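You operate a simulated robot arm through the tools that you are given. There is no shell and no other tool.

You are at the controls of a simulated robot arm. One attempt, no reset.

TASK
Tip the last of the salt into the soup, stir it in and cover the pot.
Fine: jar back on the worktop; red spoon, then on the spoons tray; black lid. Set down upright: salt jar.

It is judged by the outcome, as a careful person would: the job done as asked, and still so three seconds after it is handed in. It fails if anything else is knocked over, pushed out of place, dropped, spilled or broken. Lids that push on must go on centred and level and be pressed home; caps that screw on are set level and turned clockwise until they are tight.

THE ROBOT
A 6-joint arm with a two-finger gripper, fixed in place. Base frame: the origin is at the foot of the arm, x ahead of it, y to its left, z up. Lengths are in mm, angles in rad, forces in N, time in s.
It reaches about 1298 mm from its shoulder. Its first joint turns from -2.601 to 2.601 rad. Payload 1.57 kg.
The TCP is the grasp point between the finger pads, 21 mm short of the fingertips. In the tool frame z runs along the fingers and y along their closing line. The gripper opens to 70 mm. The gripper's body begins 50 mm behind the TCP.
Orientation is that of the tool frame in the base frame, as a unit quaternion [w, x, y, z]. With the fingers straight down and closing along the base's y, the tool's x points along the base's -x, its y along +y and its z along -z.

THE INTERFACE
- The arm moves only by the tool step_arm. Its argument "motion" is a list of rows, each a list of 7 numbers: the turn, a rotation vector about the tool's x, y, z in units of 120 degrees (1.0 is 120 degrees), then the shift along the tool's x, y, z in units of 100 mm (1.0 is 100 mm), then the finger opening in mm, from 0 to 70. In form: [[ax, ay, az, x, y, z, claw], ...]. A call has 1 to 20 rows; each row is the pose to reach, as a shift and turn from the pose commanded when the call began, along the tool's axes at that moment. A call with a number of a shift or a turn outside -1 to 1 is refused whole. Each row takes 0.2 s and may step no farther than 50 mm and 0.15 rad from the row before; otherwise, or with a gripper value out of range, the whole call is refused. Where a pose cannot be reached the arm comes as near as it can. A force on the tool above 40 N (or 10 N above the force at the start of the call, whichever is more), or a blocked arm, ends the call early, and 0.2 s more pass. The fingers move at their own pace and stop on an object; they squeeze with about 30 N. The grip force told is the motor's: it shows also when the fingers shut on nothing. Time passes only in rows, and 0.2 s behind the last, so rows that repeat a pose let the fingers close. The reply holds the time, the measured pose of the TCP, the force on the tool along the base axes, the opening and the grip force, in the units named above and with some noise, with the torque about the TCP (base axes, N m) and any sound that the robot's microphone picked up.
- Cameras (640 x 400 px; columns grow to the right, rows downward): "scene" is fixed at [400, 498, 1484]; the picture's right is [0.62, 0.79, 0.00], its down [0.70, -0.55, -0.46] and it looks along [-0.36, 0.28, -0.89] (base axes); focal length 214 px, centre (320, 200). "wrist" rides on the gripper at [79, 4, -81] in the tool frame; the picture's right is [-0.05, 1.00, 0.00], its down [-0.67, -0.04, -0.74] and it looks along [-0.74, -0.04, 0.67] (tool axes); focal length 256 px, centre (320, 200). There is no depth. A picture from a camera that has moved, and an enlarged one, comes with that camera's place and axes in the base frame and with its lens.
- snapshot(camera): a new picture of that camera. It takes no simulated time.
- raise_lower(by): slides the trunk up (or, below 0, down) by that many mm; the arm rides with it, the base frame stays. It gives what a move gives, with no picture.
- zoom(camera, box): a new picture of the part [left, top, right, bottom] of that camera's present view, enlarged. It takes no simulated time.
- hand_in(): hands the job in; it is judged then, once.

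Nothing tells you positions but the pictures and the camera data. Unless the task says otherwise, let go and move clear before handing in.

The tools are called after "Call:" by a JSON object that holds its "op" and its "data". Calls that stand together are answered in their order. step_arm: Moves the arm, as the interface text tells. Its arguments: {"type":"object","properties":{"motion":{"type":"array","items":{"type":"array","items":{"type":"number"}}}},"required":["motion"]} The other tools are called the same way: raise_lower (by) slides the trunk up or down; snapshot (camera) takes a picture; zoom (camera, box) takes an enlarged picture of a part of a camera's view; hand_in () hands the job in.

At the start:

```text
time_s: 0.0
tool_pos: [83.5, 682.1, 1241.6]
tool_rot: [0.0, 0.0, 1.0, 0.0]
force: [0.0, 0.3, -0.1]
wrist_torque: [0.01, 0.02, -0.01]
grip_width: 70.0
gripper_force: 0.1
trunk travel left (down, up): [-922.0, 48.0]
```

scene: 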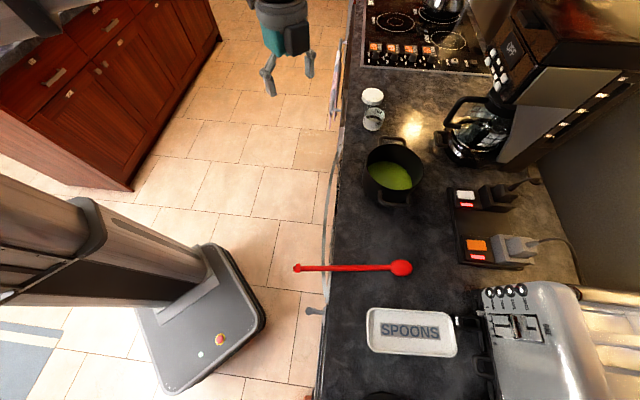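
wrist: 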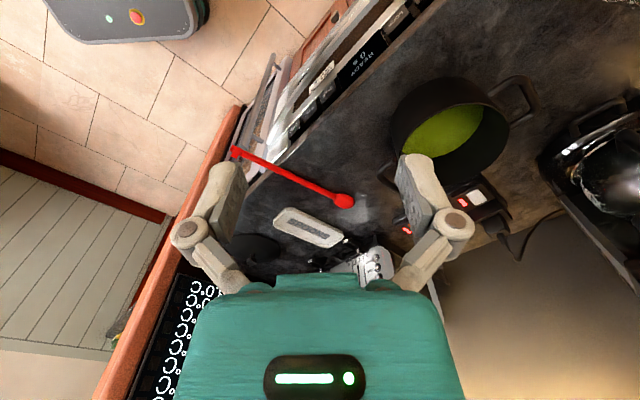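

I see the counter with the soup pot, a small glass jar near the hob, the red spoon lying over the edge of the worktop, the spoons tray, and a dark round thing (perhaps the lid) at the bottom of the scene view. I'll look closer at each before moving.

Call:
{"op": "zoom", "data": {"camera": "scene", "box": [320, 60, 480, 160]}}

Call:
{"op": "zoom", "data": {"camera": "scene", "box": [280, 240, 480, 400]}}

Call:
{"op": "zoom", "data": {"camera": "scene", "box": [340, 120, 460, 220]}}

Call:
{"op": "zoom", "data": {"camera": "wrist", "box": [200, 60, 560, 300]}}

```text
4.00 times, centred on (400, 110) of scene
camera zoom: at [400.0, 498.0, 1484.0], right [0.62, 0.79, 0.0], down [0.7, -0.55, -0.46], along [-0.36, 0.28, -0.89], focal length 858 px, centre (0, 560)
```

zoom: 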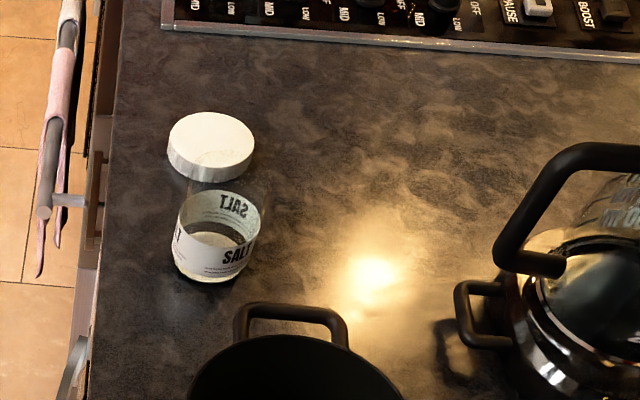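

```text
2.50 times, centred on (380, 320) of scene
camera zoom: at [400.0, 498.0, 1484.0], right [0.62, 0.79, 0.0], down [0.7, -0.55, -0.46], along [-0.36, 0.28, -0.89], focal length 536 px, centre (170, -100)
```

zoom: 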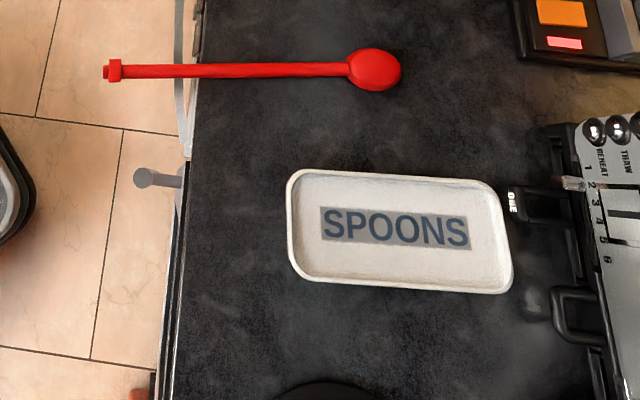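

```text
4.00 times, centred on (400, 170) of scene
camera zoom: at [400.0, 498.0, 1484.0], right [0.62, 0.79, 0.0], down [0.7, -0.55, -0.46], along [-0.36, 0.28, -0.89], focal length 858 px, centre (0, 320)
```

zoom: 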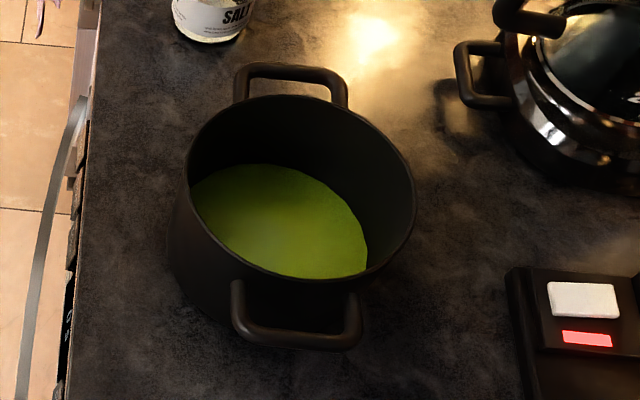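

```text
1.67 times, centred on (380, 180) of wrist
camera zoom: at [4.8, 688.2, 1320.5], right [0.05, 1.0, 0.0], down [0.67, -0.04, 0.74], along [0.74, -0.04, -0.67], focal length 427 px, centre (220, 233)
```

zoom: 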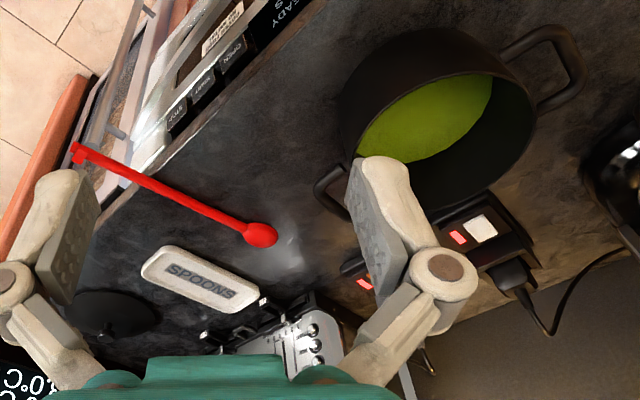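

The jar stands near the hob and a white cap shows at or behind its top; I need to know whether the jar is open or capped. I'll zoom in further on it.

Call:
{"op": "zoom", "data": {"camera": "scene", "box": [350, 80, 398, 135]}}

Call:
{"op": "zoom", "data": {"camera": "scene", "box": [280, 340, 480, 400]}}

Call:
{"op": "zoom", "data": {"camera": "scene", "box": [420, 170, 560, 290]}}

Call:
{"op": "snapshot", "data": {"camera": "wrist"}}

```text
7.27 times, centred on (374, 108) of scene
camera zoom: at [400.0, 498.0, 1484.0], right [0.62, 0.79, 0.0], down [0.7, -0.55, -0.46], along [-0.36, 0.28, -0.89], focal length 1560 px, centre (-73, 873)
```

zoom: 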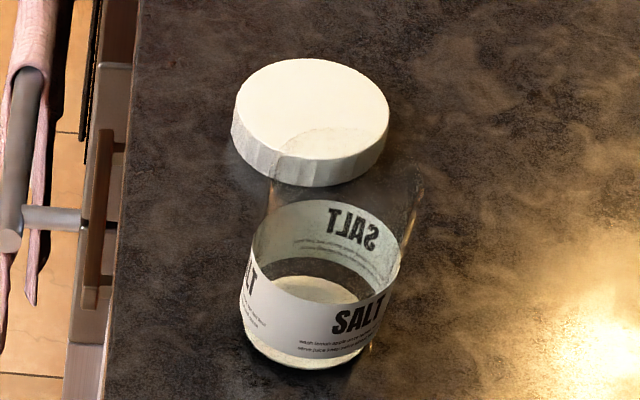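

```text
3.20 times, centred on (380, 370) of scene
camera zoom: at [400.0, 498.0, 1484.0], right [0.62, 0.79, 0.0], down [0.7, -0.55, -0.46], along [-0.36, 0.28, -0.89], focal length 686 px, centre (128, -344)
```

zoom: 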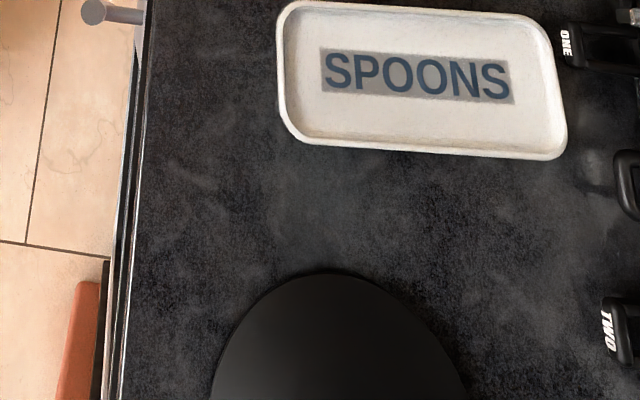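

```text
3.33 times, centred on (490, 230) of scene
camera zoom: at [400.0, 498.0, 1484.0], right [0.62, 0.79, 0.0], down [0.7, -0.55, -0.46], along [-0.36, 0.28, -0.89], focal length 715 px, centre (-247, 100)
```

zoom: 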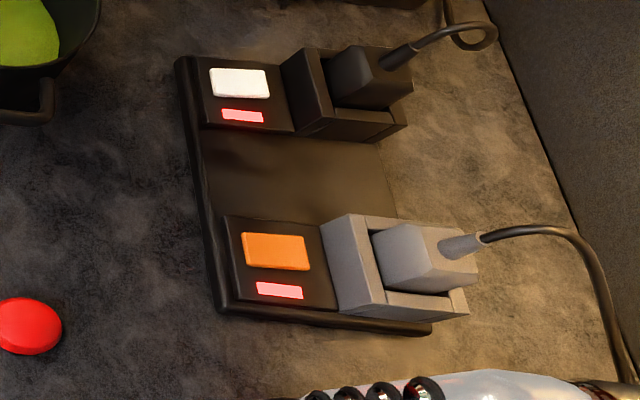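

```text
taken
camera wrist: at [4.8, 688.2, 1320.5], right [0.05, 1.0, 0.0], down [0.67, -0.04, 0.74], along [0.74, -0.04, -0.67], focal length 256 px, centre (320, 200)
```

wrist: 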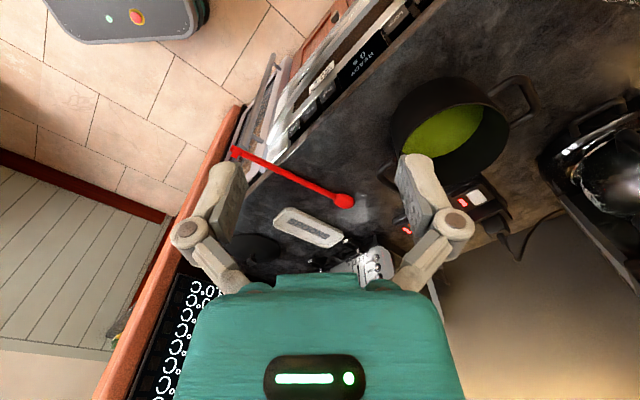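

The jar is open (its glass rim overlaps the white cap lying behind it), at roughly (49, 1018), with the worktop at z about 905 and its front edge at 45° in the base frame. The pot is near (262, 852), the spoon bowl near (452, 718), the tray near (564, 633) and the lid near (652, 456). I'll first turn the wrist in place, so that the camera will sit above the fingers when they point out over the counter.

Call:
{"op": "step_arm", "data": {"motion": [[0, 0, 0.07, 0, 0, 0, 70], [0, 0, 0.14, 0, 0, 0, 70], [0, 0, 0.21, 0, 0, 0, 70], [0, 0, 0.28, 0, 0, 0, 70], [0, 0, 0.35, 0, 0, 0, 70], [0, 0, 0.42, 0, 0, 0, 70], [0, 0, 0.49, 0, 0, 0, 70], [0, 0, 0.56, 0, 0, 0, 70], [0, 0, 0.63, 0, 0, 0, 70], [0, 0, 0.7, 0, 0, 0, 70], [0, 0, 0.77, 0, 0, 0, 70], [0, 0, 0.84, 0, 0, 0, 70], [0, 0, 0.91, 0, 0, 0, 70], [0, 0, 0.98, 0, 0, 0, 70]]}}

Call:
{"op": "snapshot", "data": {"camera": "wrist"}}

Call:
{"op": "snapshot", "data": {"camera": "scene"}}

```text
time_s: 3.0
tool_pos: [93.9, 681.9, 1240.6]
tool_rot: [-0.001, 0.683, 0.731, -0.002]
force: [0.8, -0.2, 0.1]
wrist_torque: [0.04, -0.02, -0.01]
grip_width: 70.1
gripper_force: 0.1
out of reach, approached as far as the arm can: row 11, 12, 13, 14
trunk travel left (down, up): [-922.0, 48.0]
```

```text
taken
camera wrist: at [93.8, 762.6, 1320.6], right [1.0, 0.01, 0.0], down [0.01, -0.67, 0.74], along [0.01, -0.74, -0.67], focal length 256 px, centre (320, 200)
```

wrist: 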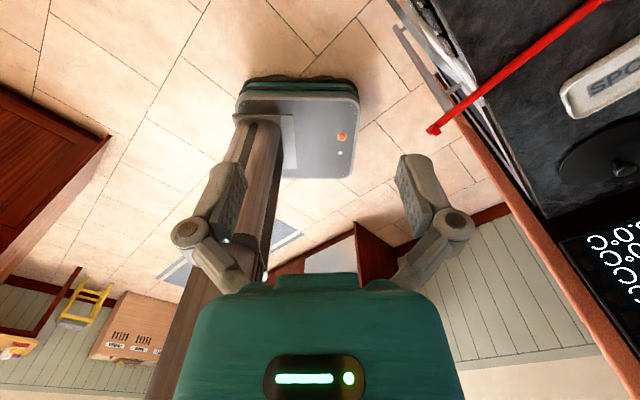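

```text
taken
```

scene: 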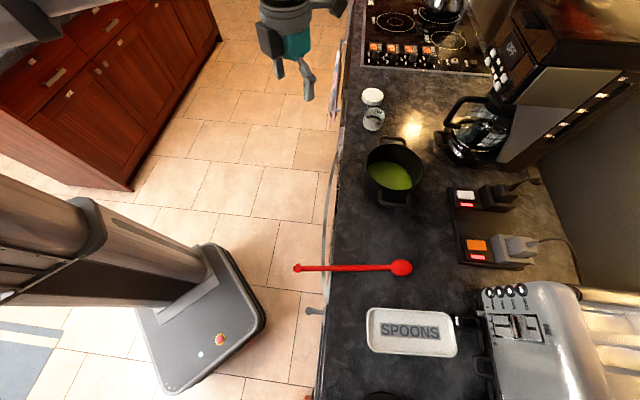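

The wrist turned about 94° before a joint limit, so the tool's x now points to base +Y. That suits the jar, which lies almost straight out along +Y. Next I'll pitch the fingers up to near horizontal, with the camera above them, and look at the jar.

Call:
{"op": "step_arm", "data": {"motion": [[0, 0.068, 0, 0, 0, 0, 70], [0, 0.136, 0, 0, 0, 0, 70], [0, 0.204, 0, 0, 0, 0, 70], [0, 0.272, 0, 0, 0, 0, 70], [0, 0.34, 0, 0, 0, 0, 70], [0, 0.408, 0, 0, 0, 0, 70], [0, 0.476, 0, 0, 0, 0, 70], [0, 0.544, 0, 0, 0, 0, 70]]}}

Call:
{"op": "snapshot", "data": {"camera": "wrist"}}

Call:
{"op": "snapshot", "data": {"camera": "scene"}}

```text
time_s: 4.8
tool_pos: [93.0, 681.2, 1350.4]
tool_rot: [-0.395, 0.576, 0.614, 0.368]
force: [0.2, -0.8, -0.5]
wrist_torque: [-0.02, 0.01, -0.02]
grip_width: 69.9
gripper_force: 0.1
out of reach, approached as far as the arm can: row 2, 3, 4, 5, 6, 7, 8
trunk travel left (down, up): [-922.0, 48.0]
```

```text
taken
camera wrist: at [101.6, 642.2, 1453.9], right [1.0, 0.04, -0.05], down [0.03, -0.96, -0.29], along [-0.06, 0.29, -0.95], focal length 256 px, centre (320, 200)
```

wrist: 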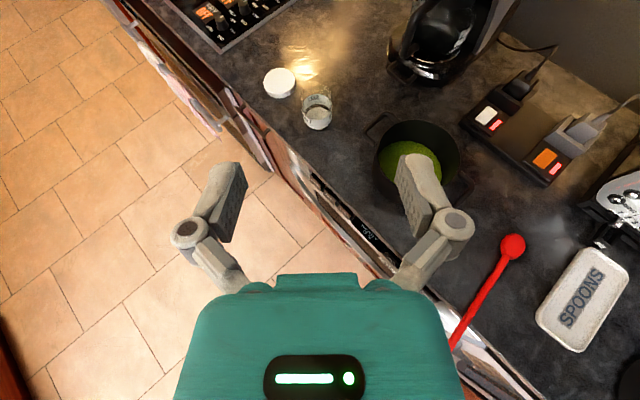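

```text
taken
```

scene: 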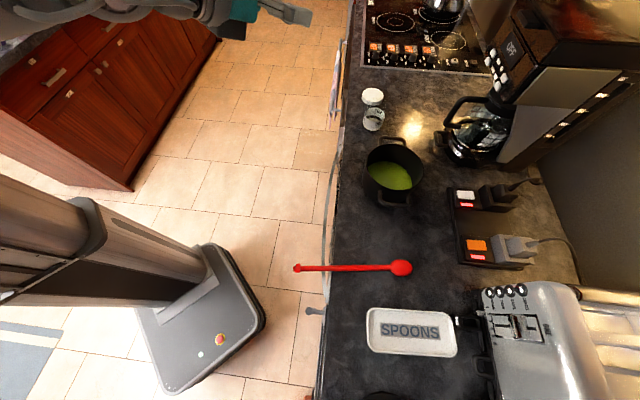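

The arm couldn't keep the height while pitching (the TCP is now at z 1350, pitched about 65°), but this gives a fine view of jar, cap, pot, spoon and tray. I'll zoom on them from here to triangulate.

Call:
{"op": "zoom", "data": {"camera": "wrist", "box": [250, 50, 380, 140]}}

Call:
{"op": "zoom", "data": {"camera": "wrist", "box": [340, 90, 500, 220]}}

Call:
{"op": "zoom", "data": {"camera": "wrist", "box": [430, 210, 640, 370]}}

```text
4.44 times, centred on (315, 95) of wrist
camera zoom: at [101.6, 642.2, 1453.9], right [1.0, 0.04, -0.05], down [0.03, -0.96, -0.29], along [-0.06, 0.29, -0.95], focal length 1138 px, centre (342, 667)
```

zoom: 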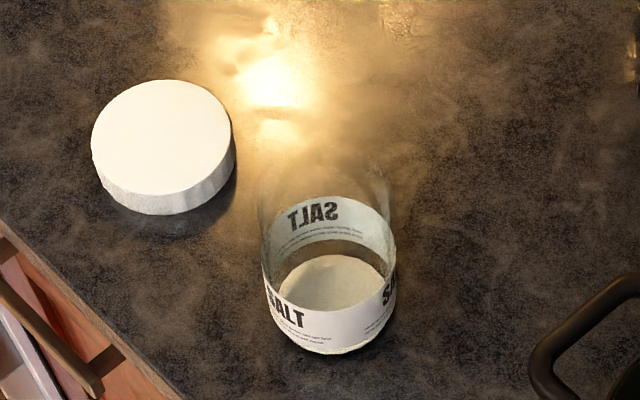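

```text
3.08 times, centred on (420, 155) of wrist
camera zoom: at [101.6, 642.2, 1453.9], right [1.0, 0.04, -0.05], down [0.03, -0.96, -0.29], along [-0.06, 0.29, -0.95], focal length 788 px, centre (12, 338)
```

zoom: 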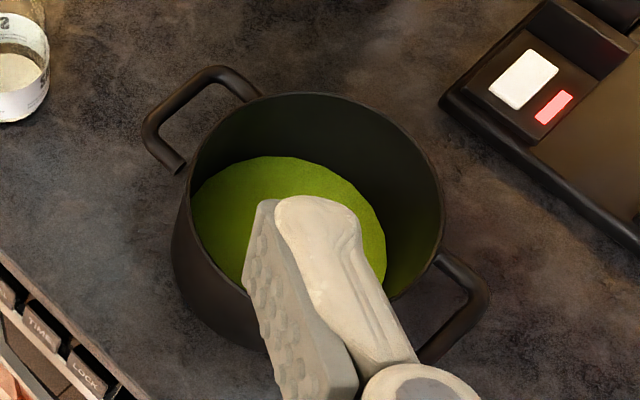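

```text
2.50 times, centred on (535, 290) of wrist
camera zoom: at [101.6, 642.2, 1453.9], right [1.0, 0.04, -0.05], down [0.03, -0.96, -0.29], along [-0.06, 0.29, -0.95], focal length 640 px, centre (-218, -25)
```

zoom: 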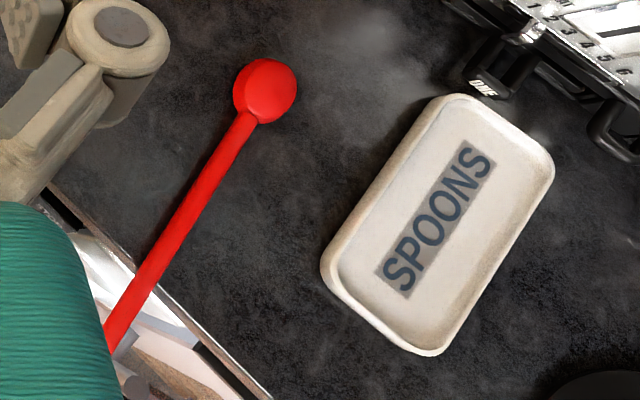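

From two views the worktop comes out near z 925, jar near (56, 1003), pot centre near (254, 873) with rim z about 1008 and 155 mm across, and spoon bowl near (453, 716). The shoulder seems too high for level fingers, so I'll lower the trunk. The gripper is still in front of the counter edge, so its path down is clear.

Call:
{"op": "raise_lower", "data": {"by": -200}}

Call:
{"op": "snapshot", "data": {"camera": "wrist"}}

Call:
{"op": "snapshot", "data": {"camera": "scene"}}

```text
time_s: 7.0
tool_pos: [92.9, 681.3, 1148.0]
tool_rot: [-0.394, 0.576, 0.615, 0.367]
force: [0.2, -0.3, 0.1]
wrist_torque: [-0.01, -0.02, 0.02]
grip_width: 69.9
gripper_force: 0.0
trunk travel left (down, up): [-722.0, 248.0]
```

```text
taken
camera wrist: at [101.6, 642.7, 1253.5], right [1.0, 0.04, -0.05], down [0.03, -0.96, -0.29], along [-0.06, 0.29, -0.95], focal length 256 px, centre (320, 200)
```

wrist: 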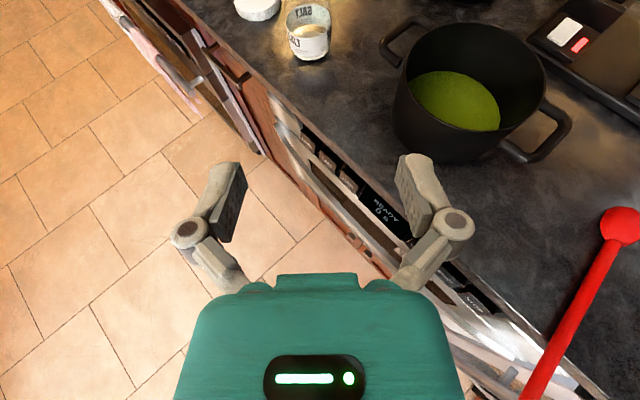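

```text
taken
```

scene: 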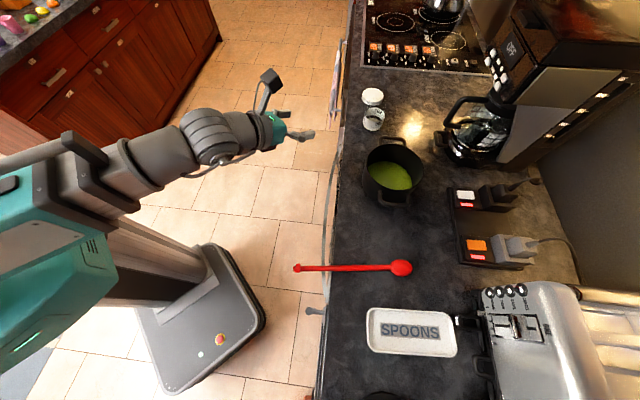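

The trunk is 200 mm lower and the arm shows clearly. I'll take closer looks at the jar and pot from this second height to pin down their sizes.

Call:
{"op": "zoom", "data": {"camera": "wrist", "box": [225, 0, 345, 75]}}

Call:
{"op": "zoom", "data": {"camera": "wrist", "box": [370, 10, 580, 170]}}

```text
5.33 times, centred on (285, 38) of wrist
camera zoom: at [101.6, 642.7, 1253.5], right [1.0, 0.04, -0.05], down [0.03, -0.96, -0.29], along [-0.06, 0.29, -0.95], focal length 1365 px, centre (507, 1067)
```

zoom: 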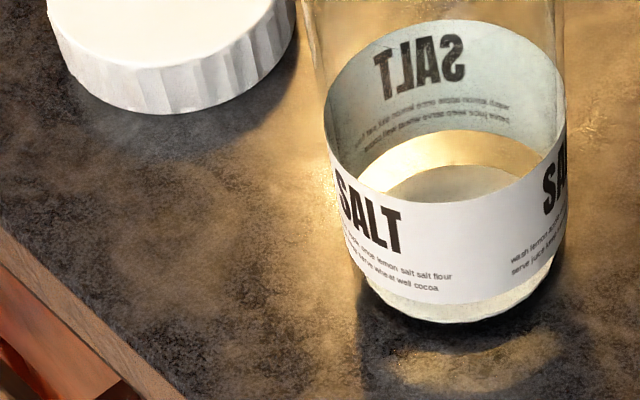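

```text
2.50 times, centred on (475, 90) of wrist
camera zoom: at [101.6, 642.7, 1253.5], right [1.0, 0.04, -0.05], down [0.03, -0.96, -0.29], along [-0.06, 0.29, -0.95], focal length 640 px, centre (-68, 475)
```

zoom: 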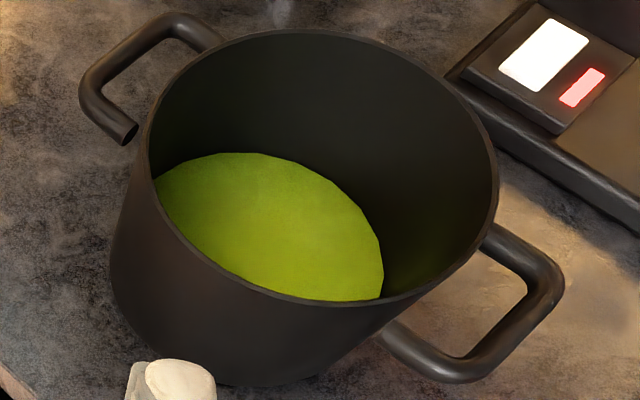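

The jar measures about 65–66 mm across and roughly 100 mm tall, so the 70 mm opening just takes it with accurate alignment. I'll raise the TCP a little while pitching the fingers level, then check the pose.

Call:
{"op": "step_arm", "data": {"motion": [[0, 0.0515, 0, 0.227, 0, -0.1045, 70], [0, 0.103, 0, 0.4545, 0, -0.209, 70], [0, 0.1545, 0, 0.682, 0, -0.3135, 70], [0, 0.206, 0, 0.909, 0, -0.418, 70]]}}

Call:
{"op": "snapshot", "data": {"camera": "wrist"}}

Call:
{"op": "snapshot", "data": {"camera": "scene"}}

```text
time_s: 8.0
tool_pos: [95.2, 682.2, 1226.9]
tool_rot: [-0.516, 0.482, 0.517, 0.484]
force: [-0.1, 0.1, -0.4]
wrist_torque: [-0.03, 0.02, 0.0]
grip_width: 70.0
gripper_force: 0.0
out of reach, approached as far as the arm can: row 1, 2, 3, 4
trunk travel left (down, up): [-722.0, 248.0]
```

```text
taken
camera wrist: at [104.8, 602.7, 1304.9], right [1.0, 0.07, -0.05], down [0.01, -0.75, -0.67], along [-0.08, 0.66, -0.74], focal length 256 px, centre (320, 200)
```

wrist: 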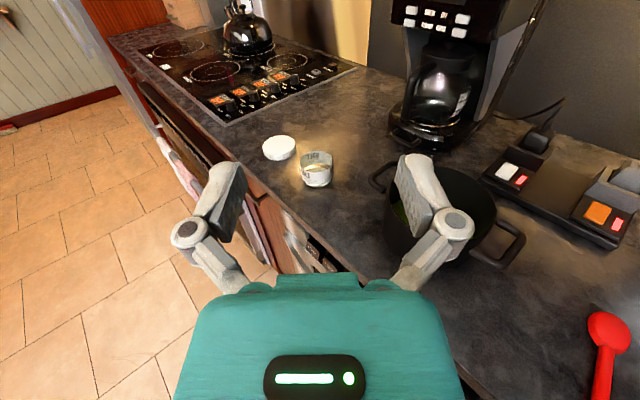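

```text
taken
```

scene: 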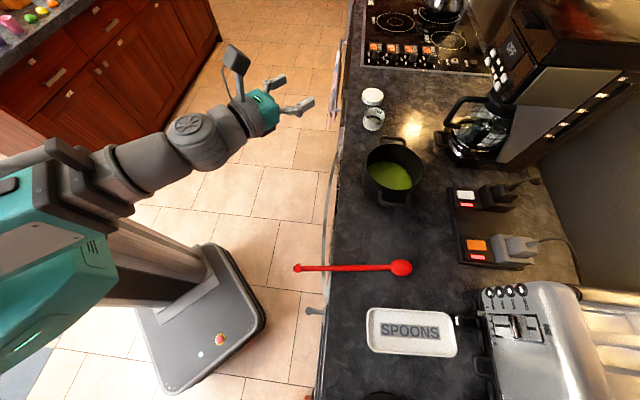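

The fingers are now level and point almost exactly to +Y with the camera on top, at z 1227. I'll move outward 100 mm along the fingers, still high above everything, to see how the reach limit behaves.

Call:
{"op": "step_arm", "data": {"motion": [[0, 0, 0, 0, 0, 0.25, 70], [0, 0, 0, 0, 0, 0.5, 70], [0, 0, 0, 0, 0, 0.75, 70], [0, 0, 0, 0, 0, 1.0, 70]]}}

Call:
{"op": "snapshot", "data": {"camera": "wrist"}}

```text
time_s: 9.0
tool_pos: [86.9, 783.3, 1227.1]
tool_rot: [0.516, -0.484, -0.516, -0.483]
force: [0.6, 0.5, 0.4]
wrist_torque: [-0.02, 0.01, 0.0]
grip_width: 69.9
gripper_force: 0.0
trunk travel left (down, up): [-722.0, 248.0]
```

```text
taken
camera wrist: at [97.7, 703.1, 1304.6], right [1.0, 0.07, -0.06], down [0.01, -0.75, -0.67], along [-0.09, 0.66, -0.74], focal length 256 px, centre (320, 200)
```

wrist: 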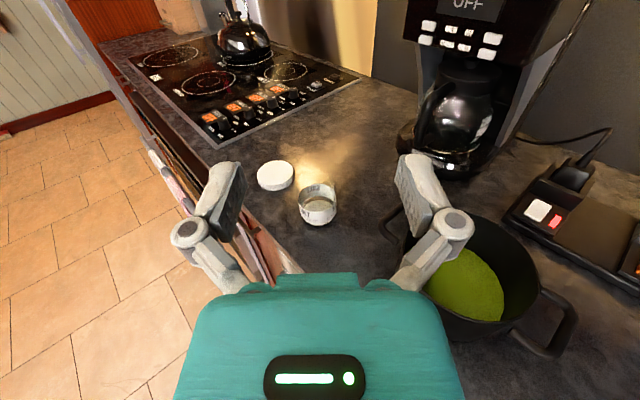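

The 100 mm move came out exactly, so commands count from the reached pose. Now a zoom on the jar from this new angle to fix its axis and height.

Call:
{"op": "zoom", "data": {"camera": "wrist", "box": [240, 140, 380, 240]}}

```text
4.00 times, centred on (310, 190) of wrist
camera zoom: at [97.7, 703.1, 1304.6], right [1.0, 0.07, -0.06], down [0.01, -0.75, -0.67], along [-0.09, 0.66, -0.74], focal length 1024 px, centre (360, 240)
```

zoom: 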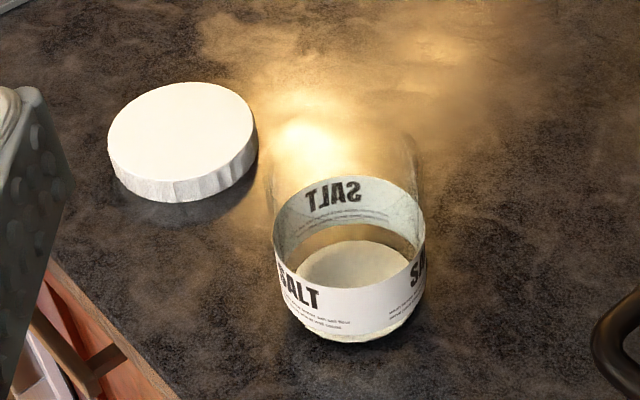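

The jar is about 65.5 mm across, its axis near (52, 1003), some 19 mm left of my finger line and 221 mm ahead. I'll shift left and go forward at this height, stopping about 90 mm short of the jar.

Call:
{"op": "step_arm", "data": {"motion": [[0, 0, 0, 0, -0.1, 0.1, 70], [0, 0, 0, 0, -0.19, 0.35, 70], [0, 0, 0, 0, -0.19, 0.6, 70], [0, 0, 0, 0, -0.19, 0.85, 70], [0, 0, 0, 0, -0.19, 1.0, 70]]}}

Call:
{"op": "snapshot", "data": {"camera": "scene"}}

Call:
{"op": "snapshot", "data": {"camera": "wrist"}}

```text
time_s: 10.2
tool_pos: [60.9, 881.1, 1227.5]
tool_rot: [0.517, -0.484, -0.516, -0.482]
force: [1.3, -0.1, -0.2]
wrist_torque: [0.05, -0.01, -0.01]
grip_width: 69.5
gripper_force: 0.0
trunk travel left (down, up): [-722.0, 248.0]
```

```text
taken
```

scene: 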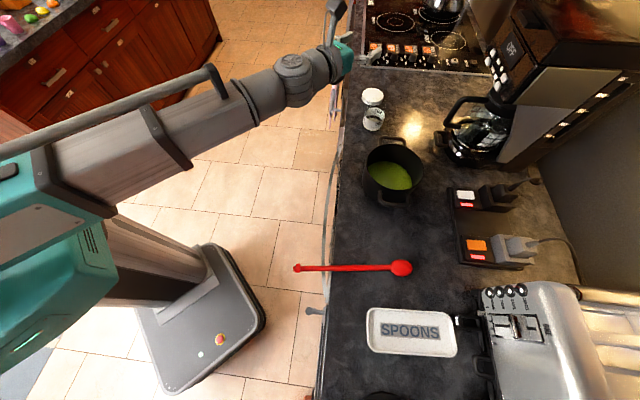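

```text
taken
camera wrist: at [71.8, 801.4, 1304.6], right [1.0, 0.07, -0.06], down [0.01, -0.75, -0.67], along [-0.09, 0.66, -0.74], focal length 256 px, centre (320, 200)
```

wrist: 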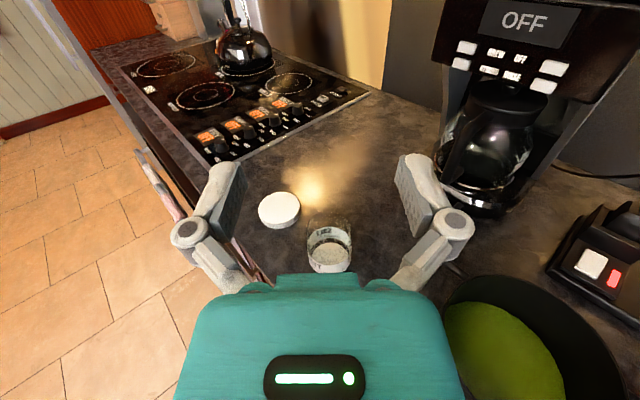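

The gripper is about 120 mm short of the jar and clear of the pot handle on its right. I'll lower with the trunk in two stages to jar mid-height.

Call:
{"op": "raise_lower", "data": {"by": -150}}

Call:
{"op": "snapshot", "data": {"camera": "scene"}}

Call:
{"op": "snapshot", "data": {"camera": "wrist"}}

```text
time_s: 11.9
tool_pos: [60.9, 881.4, 1076.2]
tool_rot: [0.517, -0.484, -0.516, -0.482]
force: [-0.5, 0.4, -0.8]
wrist_torque: [0.0, 0.03, -0.01]
grip_width: 70.0
gripper_force: 0.0
trunk travel left (down, up): [-572.0, 398.0]
```

```text
taken
```

scene: 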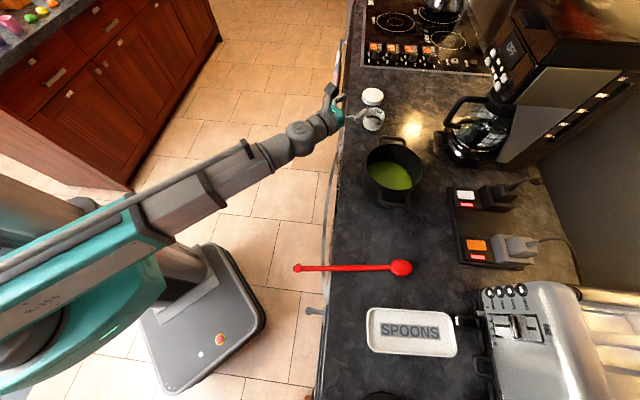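

```text
taken
camera wrist: at [71.9, 800.8, 1154.8], right [1.0, 0.07, -0.06], down [0.01, -0.75, -0.67], along [-0.09, 0.66, -0.74], focal length 256 px, centre (320, 200)
```

wrist: 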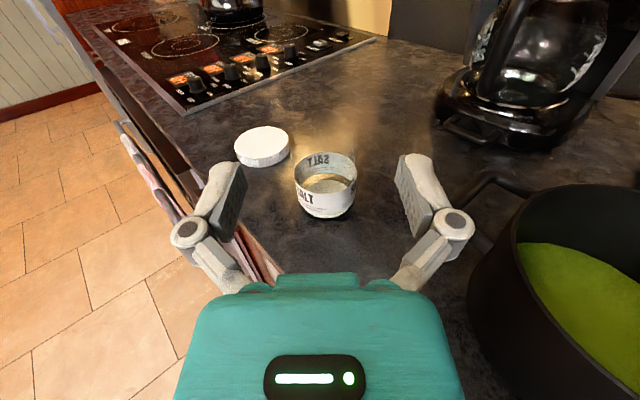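

The jar now shows well between the fingers. I'll zoom to measure the jar rim and the lateral offset.

Call:
{"op": "zoom", "data": {"camera": "wrist", "box": [260, 110, 390, 230]}}

Call:
{"op": "zoom", "data": {"camera": "scene", "box": [310, 70, 420, 150]}}

```text
3.33 times, centred on (325, 170) of wrist
camera zoom: at [71.9, 800.8, 1154.8], right [1.0, 0.07, -0.06], down [0.01, -0.75, -0.67], along [-0.09, 0.66, -0.74], focal length 853 px, centre (303, 300)
```

zoom: 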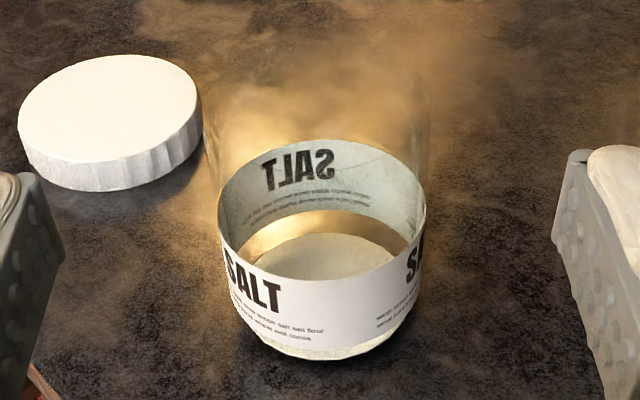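

```text
5.00 times, centred on (365, 110) of scene
camera zoom: at [400.0, 498.0, 1484.0], right [0.62, 0.79, 0.0], down [0.7, -0.55, -0.46], along [-0.36, 0.28, -0.89], focal length 1072 px, centre (95, 650)
```

zoom: 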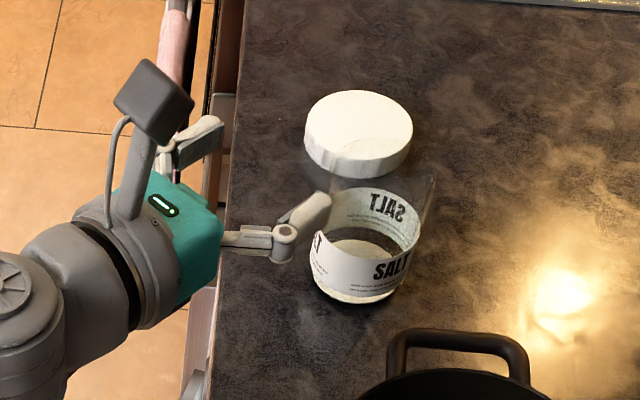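

The jar axis is within about 1 mm of the finger plane, and the label's top edge is at z about 973. I'll lower 91 mm to z 985, with the jar still 120 mm ahead, then re-check.

Call:
{"op": "raise_lower", "data": {"by": -91}}

Call:
{"op": "snapshot", "data": {"camera": "wrist"}}

Call:
{"op": "zoom", "data": {"camera": "wrist", "box": [230, 70, 410, 190]}}

Call:
{"op": "zoom", "data": {"camera": "scene", "box": [310, 70, 420, 150]}}

```text
time_s: 13.2
tool_pos: [60.2, 880.5, 986.5]
tool_rot: [0.517, -0.484, -0.516, -0.482]
force: [0.6, -0.5, 0.0]
wrist_torque: [0.0, 0.02, -0.01]
grip_width: 70.0
gripper_force: 0.1
trunk travel left (down, up): [-481.0, 489.0]
```

```text
taken
camera wrist: at [71.9, 800.8, 1063.8], right [1.0, 0.07, -0.06], down [0.01, -0.75, -0.67], along [-0.09, 0.66, -0.74], focal length 256 px, centre (320, 200)
```

wrist: 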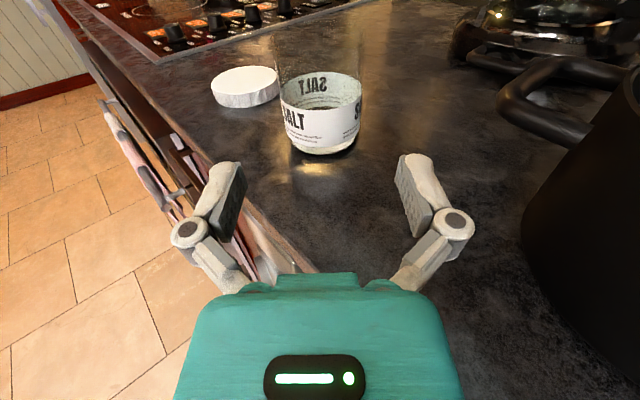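

```text
3.33 times, centred on (320, 130) of wrist
camera zoom: at [71.9, 800.8, 1063.8], right [1.0, 0.07, -0.06], down [0.01, -0.75, -0.67], along [-0.09, 0.66, -0.74], focal length 853 px, centre (320, 433)
```

zoom: 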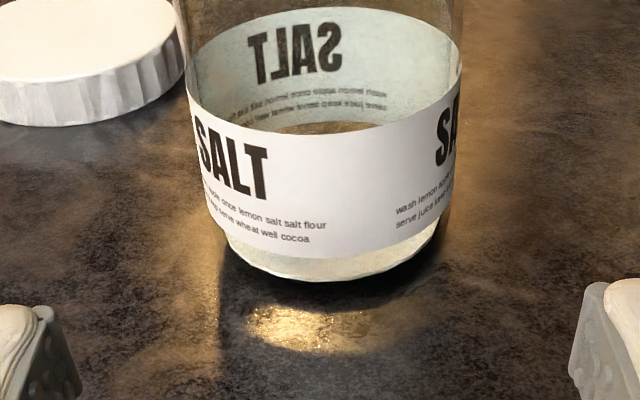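

```text
5.00 times, centred on (365, 110) of scene
camera zoom: at [400.0, 498.0, 1484.0], right [0.62, 0.79, 0.0], down [0.7, -0.55, -0.46], along [-0.36, 0.28, -0.89], focal length 1072 px, centre (95, 650)
```

zoom: 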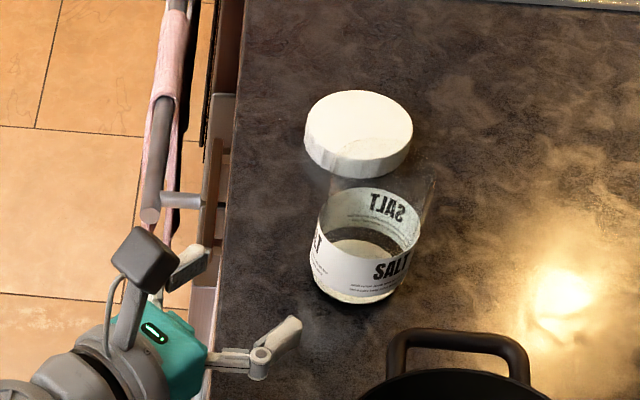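

The jar's lateral offset is now only about 0.3 mm and it lies roughly 122 mm ahead. I'll go forward slowly 70 mm first and check before the fingers reach the glass.

Call:
{"op": "step_arm", "data": {"motion": [[0, 0, 0, 0, 0.003, 0.2, 70], [0, 0, 0, 0, 0.003, 0.4, 70], [0, 0, 0, 0, 0.003, 0.55, 70], [0, 0, 0, 0, 0.003, 0.65, 70]]}}

Call:
{"op": "snapshot", "data": {"camera": "wrist"}}

Call:
{"op": "zoom", "data": {"camera": "scene", "box": [310, 70, 420, 150]}}

```text
time_s: 14.2
tool_pos: [56.4, 946.3, 985.5]
tool_rot: [0.517, -0.484, -0.516, -0.481]
force: [-0.8, -0.3, -0.4]
wrist_torque: [-0.02, 0.01, 0.0]
grip_width: 70.0
gripper_force: 0.0
trunk travel left (down, up): [-481.0, 489.0]
```

```text
taken
camera wrist: at [67.9, 866.3, 1063.7], right [1.0, 0.07, -0.06], down [0.01, -0.75, -0.67], along [-0.09, 0.66, -0.74], focal length 256 px, centre (320, 200)
```

wrist: 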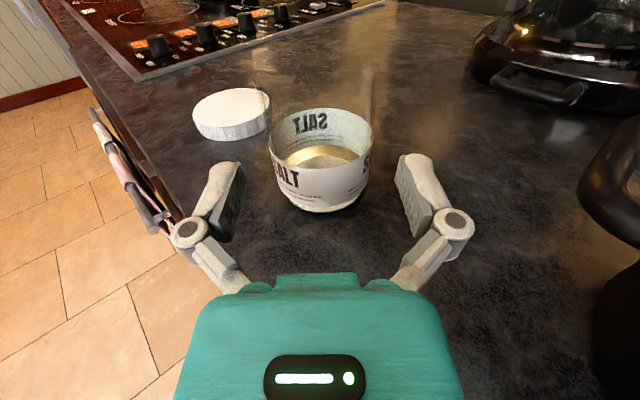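

```text
5.00 times, centred on (365, 110) of scene
camera zoom: at [400.0, 498.0, 1484.0], right [0.62, 0.79, 0.0], down [0.7, -0.55, -0.46], along [-0.36, 0.28, -0.89], focal length 1072 px, centre (95, 650)
```

zoom: 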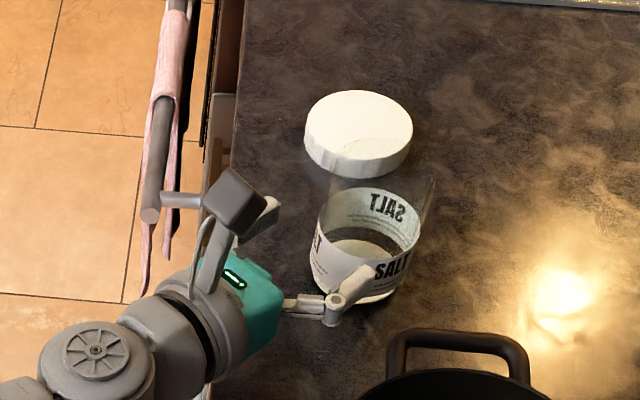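

The jar sits symmetrically between the fingers in the picture. One more zoom to measure the offset before the last 57 mm.

Call:
{"op": "zoom", "data": {"camera": "wrist", "box": [220, 90, 420, 220]}}

```text
3.08 times, centred on (320, 155) of wrist
camera zoom: at [67.9, 866.3, 1063.7], right [1.0, 0.07, -0.06], down [0.01, -0.75, -0.67], along [-0.09, 0.66, -0.74], focal length 788 px, centre (320, 338)
```

zoom: 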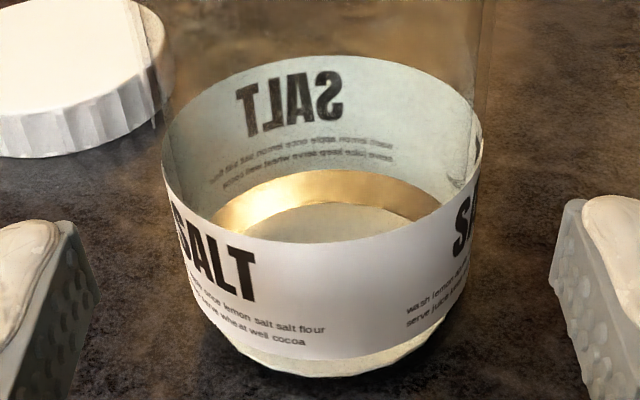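

The jar is centred within about half a millimetre and 56 mm ahead. I'll advance slowly, fingers fully open, until its axis is at the TCP.

Call:
{"op": "step_arm", "data": {"motion": [[0, 0, 0, 0, 0, 0.08, 70], [0, 0, 0, 0, 0, 0.16, 70], [0, 0, 0, 0, 0, 0.24, 70], [0, 0, 0, 0, 0, 0.32, 70], [0, 0, 0, 0, 0, 0.4, 70], [0, 0, 0, 0, 0, 0.48, 70], [0, 0, 0, 0, 0, 0.55, 70]]}}

Call:
{"op": "snapshot", "data": {"camera": "wrist"}}

Call:
{"op": "zoom", "data": {"camera": "scene", "box": [310, 70, 420, 150]}}

```text
time_s: 15.8
tool_pos: [52.9, 1000.3, 985.3]
tool_rot: [0.517, -0.483, -0.516, -0.482]
force: [0.5, 1.5, 0.2]
wrist_torque: [0.02, -0.02, 0.01]
grip_width: 69.9
gripper_force: 0.1
trunk travel left (down, up): [-481.0, 489.0]
```

```text
taken
camera wrist: at [63.6, 920.5, 1063.7], right [1.0, 0.07, -0.06], down [0.01, -0.75, -0.67], along [-0.09, 0.66, -0.74], focal length 256 px, centre (320, 200)
```

wrist: 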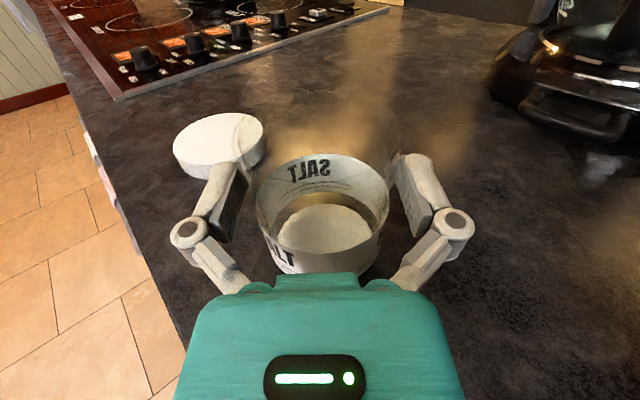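

```text
5.00 times, centred on (365, 110) of scene
camera zoom: at [400.0, 498.0, 1484.0], right [0.62, 0.79, 0.0], down [0.7, -0.55, -0.46], along [-0.36, 0.28, -0.89], focal length 1072 px, centre (95, 650)
```

zoom: 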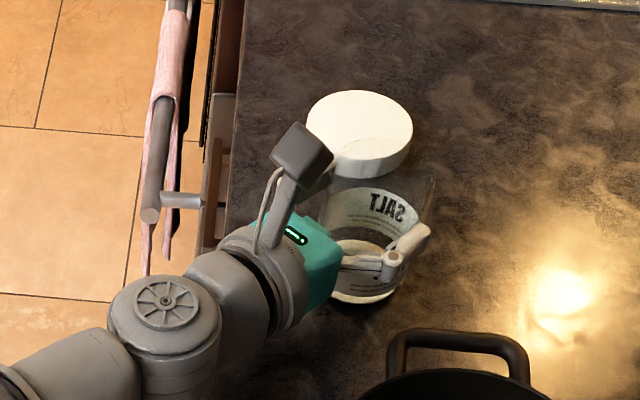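

No contact so far and the jar sits between the pads. I'll close the fingers on it.

Call:
{"op": "step_arm", "data": {"motion": [[0, 0, 0, 0, 0, 0, 60], [0, 0, 0, 0, 0, 0, 50], [0, 0, 0, 0, 0, 0, 50], [0, 0, 0, 0, 0, 0, 50]]}}

Call:
{"op": "snapshot", "data": {"camera": "wrist"}}

```text
time_s: 16.8
tool_pos: [53.5, 1000.0, 986.7]
tool_rot: [0.517, -0.484, -0.516, -0.482]
force: [1.0, 0.1, 0.5]
wrist_torque: [0.02, 0.01, -0.01]
grip_width: 65.9
gripper_force: 29.8
trunk travel left (down, up): [-481.0, 489.0]
```

```text
taken
camera wrist: at [63.6, 920.2, 1063.8], right [1.0, 0.07, -0.06], down [0.01, -0.75, -0.67], along [-0.09, 0.66, -0.74], focal length 256 px, centre (320, 200)
```

wrist: 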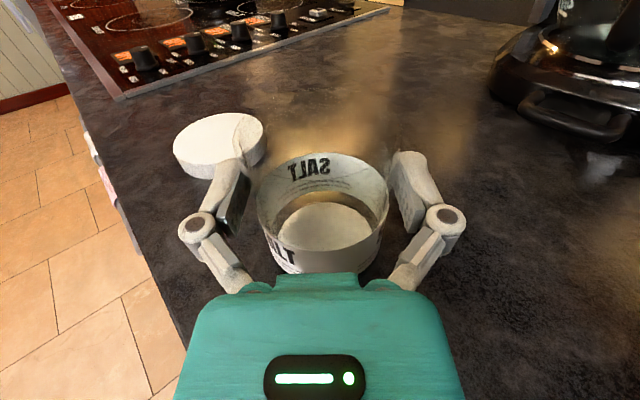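

The jar is gripped (65.9 mm wide, about 30 N). I'll lift it straight up with the trunk.

Call:
{"op": "raise_lower", "data": {"by": 150}}

Call:
{"op": "snapshot", "data": {"camera": "wrist"}}

Call:
{"op": "snapshot", "data": {"camera": "scene"}}

```text
time_s: 18.5
tool_pos: [52.6, 999.8, 1135.8]
tool_rot: [0.516, -0.485, -0.515, -0.483]
force: [0.4, 0.4, -0.7]
wrist_torque: [0.0, 0.01, 0.03]
grip_width: 66.0
gripper_force: 29.6
trunk travel left (down, up): [-631.0, 339.0]
```

```text
taken
camera wrist: at [63.6, 920.5, 1213.6], right [1.0, 0.07, -0.06], down [0.01, -0.75, -0.67], along [-0.09, 0.66, -0.74], focal length 256 px, centre (320, 200)
```

wrist: 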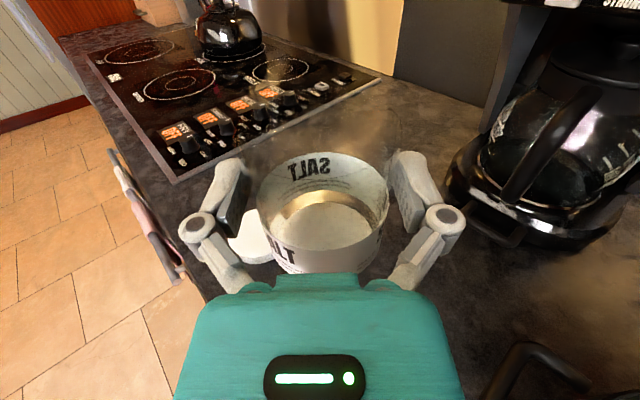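

```text
taken
```

scene: 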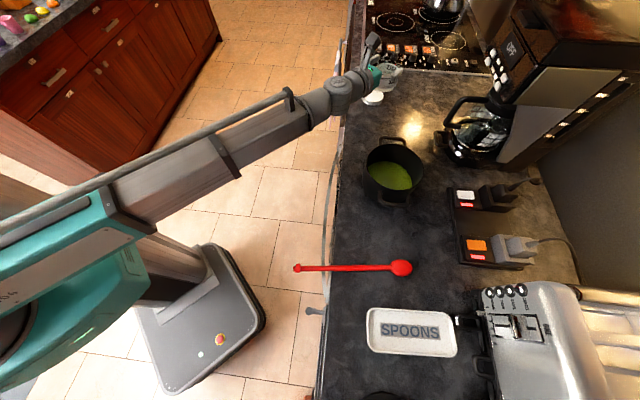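

The jar is lifted clear, level, with the salt still in it. I'll draw it back 100 mm toward me, then carry it sideways to the pot.

Call:
{"op": "step_arm", "data": {"motion": [[0, 0, 0, 0, 0, -0.2, 50], [0, 0, 0, 0, 0, -0.45, 50], [0, 0, 0, 0, 0, -0.7, 50], [0, 0, 0, 0, 0, -0.9, 50], [0, 0, 0, 0, 0, -1.0, 50]]}}

Call:
{"op": "snapshot", "data": {"camera": "wrist"}}

Call:
{"op": "snapshot", "data": {"camera": "scene"}}

```text
time_s: 19.7
tool_pos: [59.2, 899.9, 1135.6]
tool_rot: [0.517, -0.484, -0.516, -0.482]
force: [0.0, 0.2, -0.7]
wrist_torque: [-0.01, 0.0, -0.01]
grip_width: 65.4
gripper_force: 29.8
trunk travel left (down, up): [-631.0, 339.0]
```

```text
taken
camera wrist: at [70.2, 820.9, 1213.8], right [1.0, 0.07, -0.06], down [0.01, -0.75, -0.67], along [-0.09, 0.66, -0.74], focal length 256 px, centre (320, 200)
```

wrist: 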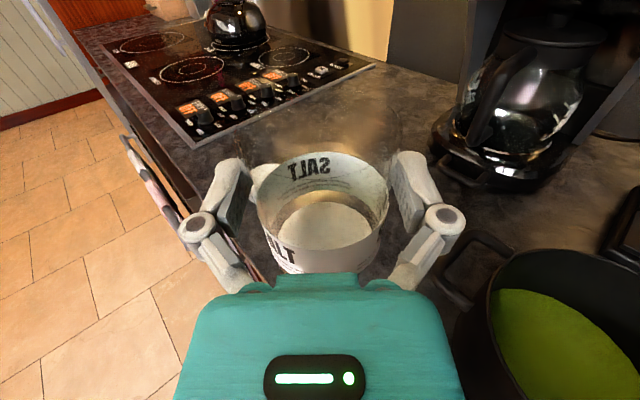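

```text
taken
```

scene: 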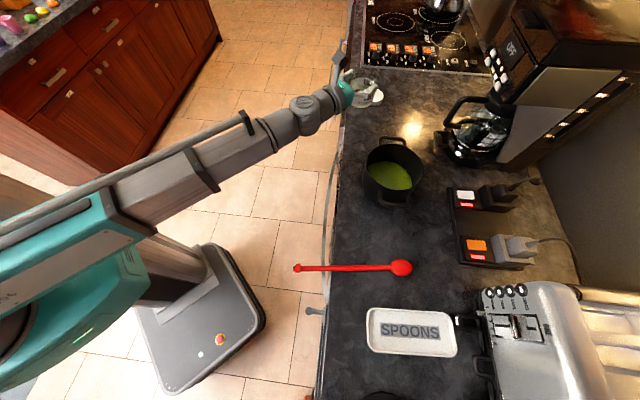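

Jar steady. Now sideways toward the pot, 100 mm at a time, keeping the jar bottom about 65 mm above the pot rim.

Call:
{"op": "step_arm", "data": {"motion": [[0, 0, 0, 0, 0.2, -0.05, 50], [0, 0, 0, 0, 0.45, -0.1, 50], [0, 0, 0, 0, 0.7, -0.15, 50], [0, 0, 0, 0, 0.9, -0.2, 50], [0, 0, 0, 0, 1.0, -0.2, 50]]}}

Call:
{"op": "snapshot", "data": {"camera": "wrist"}}

Call:
{"op": "snapshot", "data": {"camera": "scene"}}

```text
time_s: 20.9
tool_pos: [159.3, 888.1, 1136.6]
tool_rot: [0.518, -0.483, -0.516, -0.482]
force: [0.6, -0.3, -1.1]
wrist_torque: [-0.01, -0.01, -0.02]
grip_width: 65.1
gripper_force: 29.5
trunk travel left (down, up): [-631.0, 339.0]
```

```text
taken
camera wrist: at [171.2, 807.9, 1213.8], right [1.0, 0.07, -0.06], down [0.01, -0.75, -0.67], along [-0.09, 0.66, -0.74], focal length 256 px, centre (320, 200)
```

wrist: 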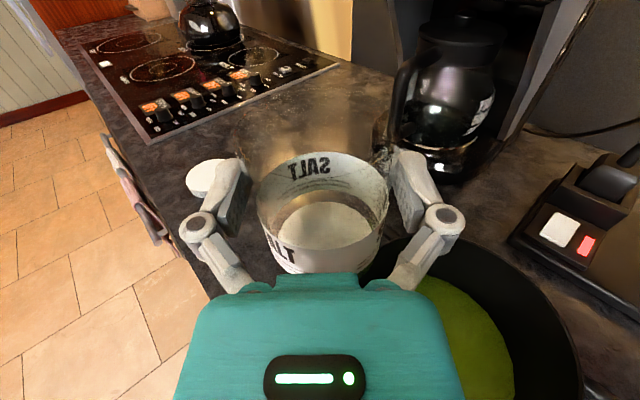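

```text
taken
```

scene: 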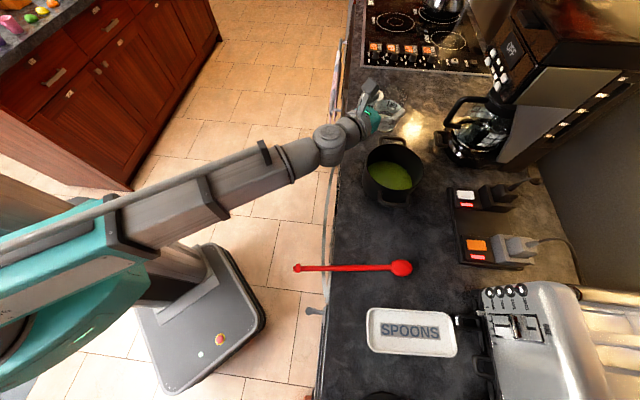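

Pot centre is about (254, 872) with rim near z 1010. I'll continue to put the jar over the pot, slightly right of centre, since it will tip to the left.

Call:
{"op": "step_arm", "data": {"motion": [[0, 0, 0, 0, 0.2, -0.05, 50], [0, 0, 0, 0, 0.45, -0.1, 50], [0, 0, 0, 0, 0.7, -0.15, 50], [0, 0, 0, 0, 0.9, -0.2, 50], [0, 0, 0, 0, 1.0, -0.23, 50]]}}

Call:
{"op": "snapshot", "data": {"camera": "wrist"}}

Call:
{"op": "zoom", "data": {"camera": "scene", "box": [300, 70, 480, 230]}}

```text
time_s: 22.1
tool_pos: [262.5, 871.2, 1135.6]
tool_rot: [0.516, -0.484, -0.516, -0.483]
force: [0.2, 0.6, -0.9]
wrist_torque: [-0.01, 0.01, -0.04]
grip_width: 65.2
gripper_force: 29.8
trunk travel left (down, up): [-631.0, 339.0]
```

```text
taken
camera wrist: at [272.9, 791.4, 1213.5], right [1.0, 0.07, -0.06], down [0.01, -0.75, -0.66], along [-0.09, 0.66, -0.75], focal length 256 px, centre (320, 200)
```

wrist: 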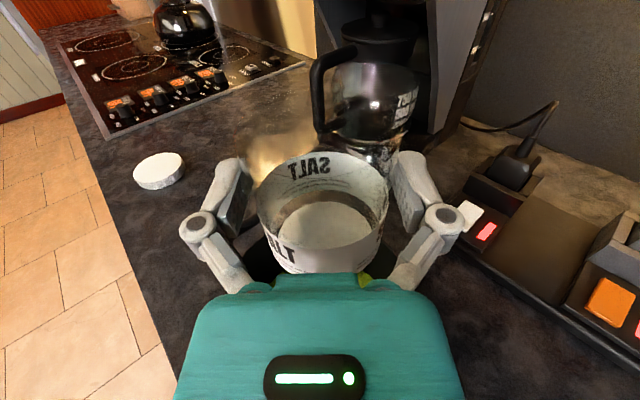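

```text
2.50 times, centred on (390, 150) of scene
camera zoom: at [400.0, 498.0, 1484.0], right [0.62, 0.79, 0.0], down [0.7, -0.55, -0.46], along [-0.36, 0.28, -0.89], focal length 536 px, centre (145, 325)
```

zoom: 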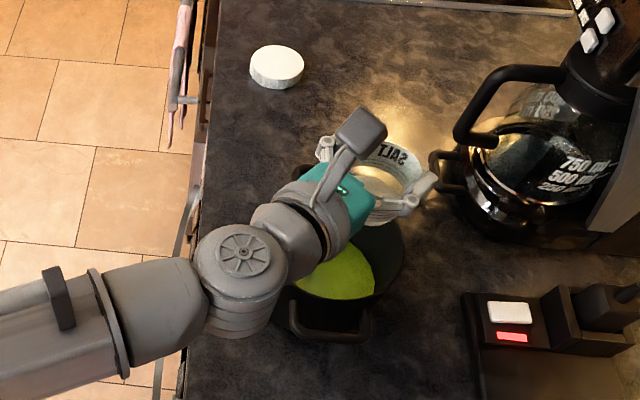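

The jar hangs over the pot (TCP about (262, 871, 1136)), and the pot centre checks out near (256, 869). I'll start tipping with a roll to the left, first about 42° to see the joint allows it.

Call:
{"op": "step_arm", "data": {"motion": [[0, 0, -0.07, 0, 0, 0, 50], [0, 0, -0.14, 0, 0, 0, 50], [0, 0, -0.21, 0, 0, 0, 50], [0, 0, -0.28, 0, 0, 0, 50], [0, 0, -0.35, 0, 0, 0, 50]]}}

Call:
{"op": "snapshot", "data": {"camera": "wrist"}}

Call:
{"op": "zoom", "data": {"camera": "scene", "box": [300, 70, 480, 230]}}

```text
time_s: 23.3
tool_pos: [261.9, 870.0, 1134.8]
tool_rot: [-0.309, 0.267, 0.655, 0.636]
force: [-0.2, 0.5, -0.4]
wrist_torque: [-0.03, 0.05, -0.01]
grip_width: 65.2
gripper_force: 30.1
trunk travel left (down, up): [-631.0, 339.0]
```

```text
taken
camera wrist: at [218.4, 787.8, 1196.1], right [0.78, 0.05, 0.63], down [0.47, -0.72, -0.52], along [0.42, 0.7, -0.58], focal length 256 px, centre (320, 200)
```

wrist: 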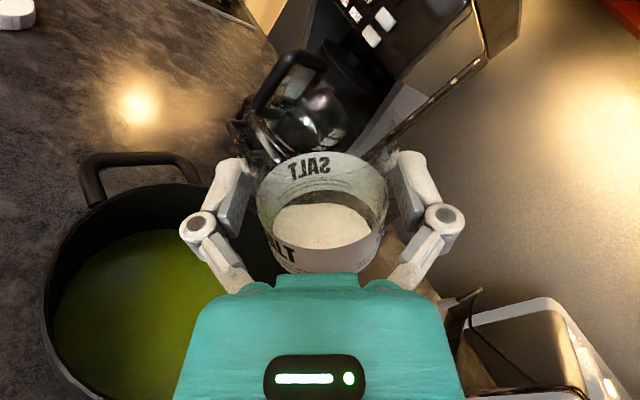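

```text
2.50 times, centred on (390, 150) of scene
camera zoom: at [400.0, 498.0, 1484.0], right [0.62, 0.79, 0.0], down [0.7, -0.55, -0.46], along [-0.36, 0.28, -0.89], focal length 536 px, centre (145, 325)
```

zoom: 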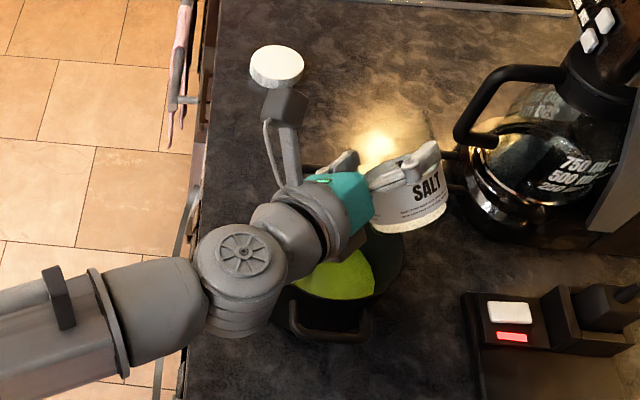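

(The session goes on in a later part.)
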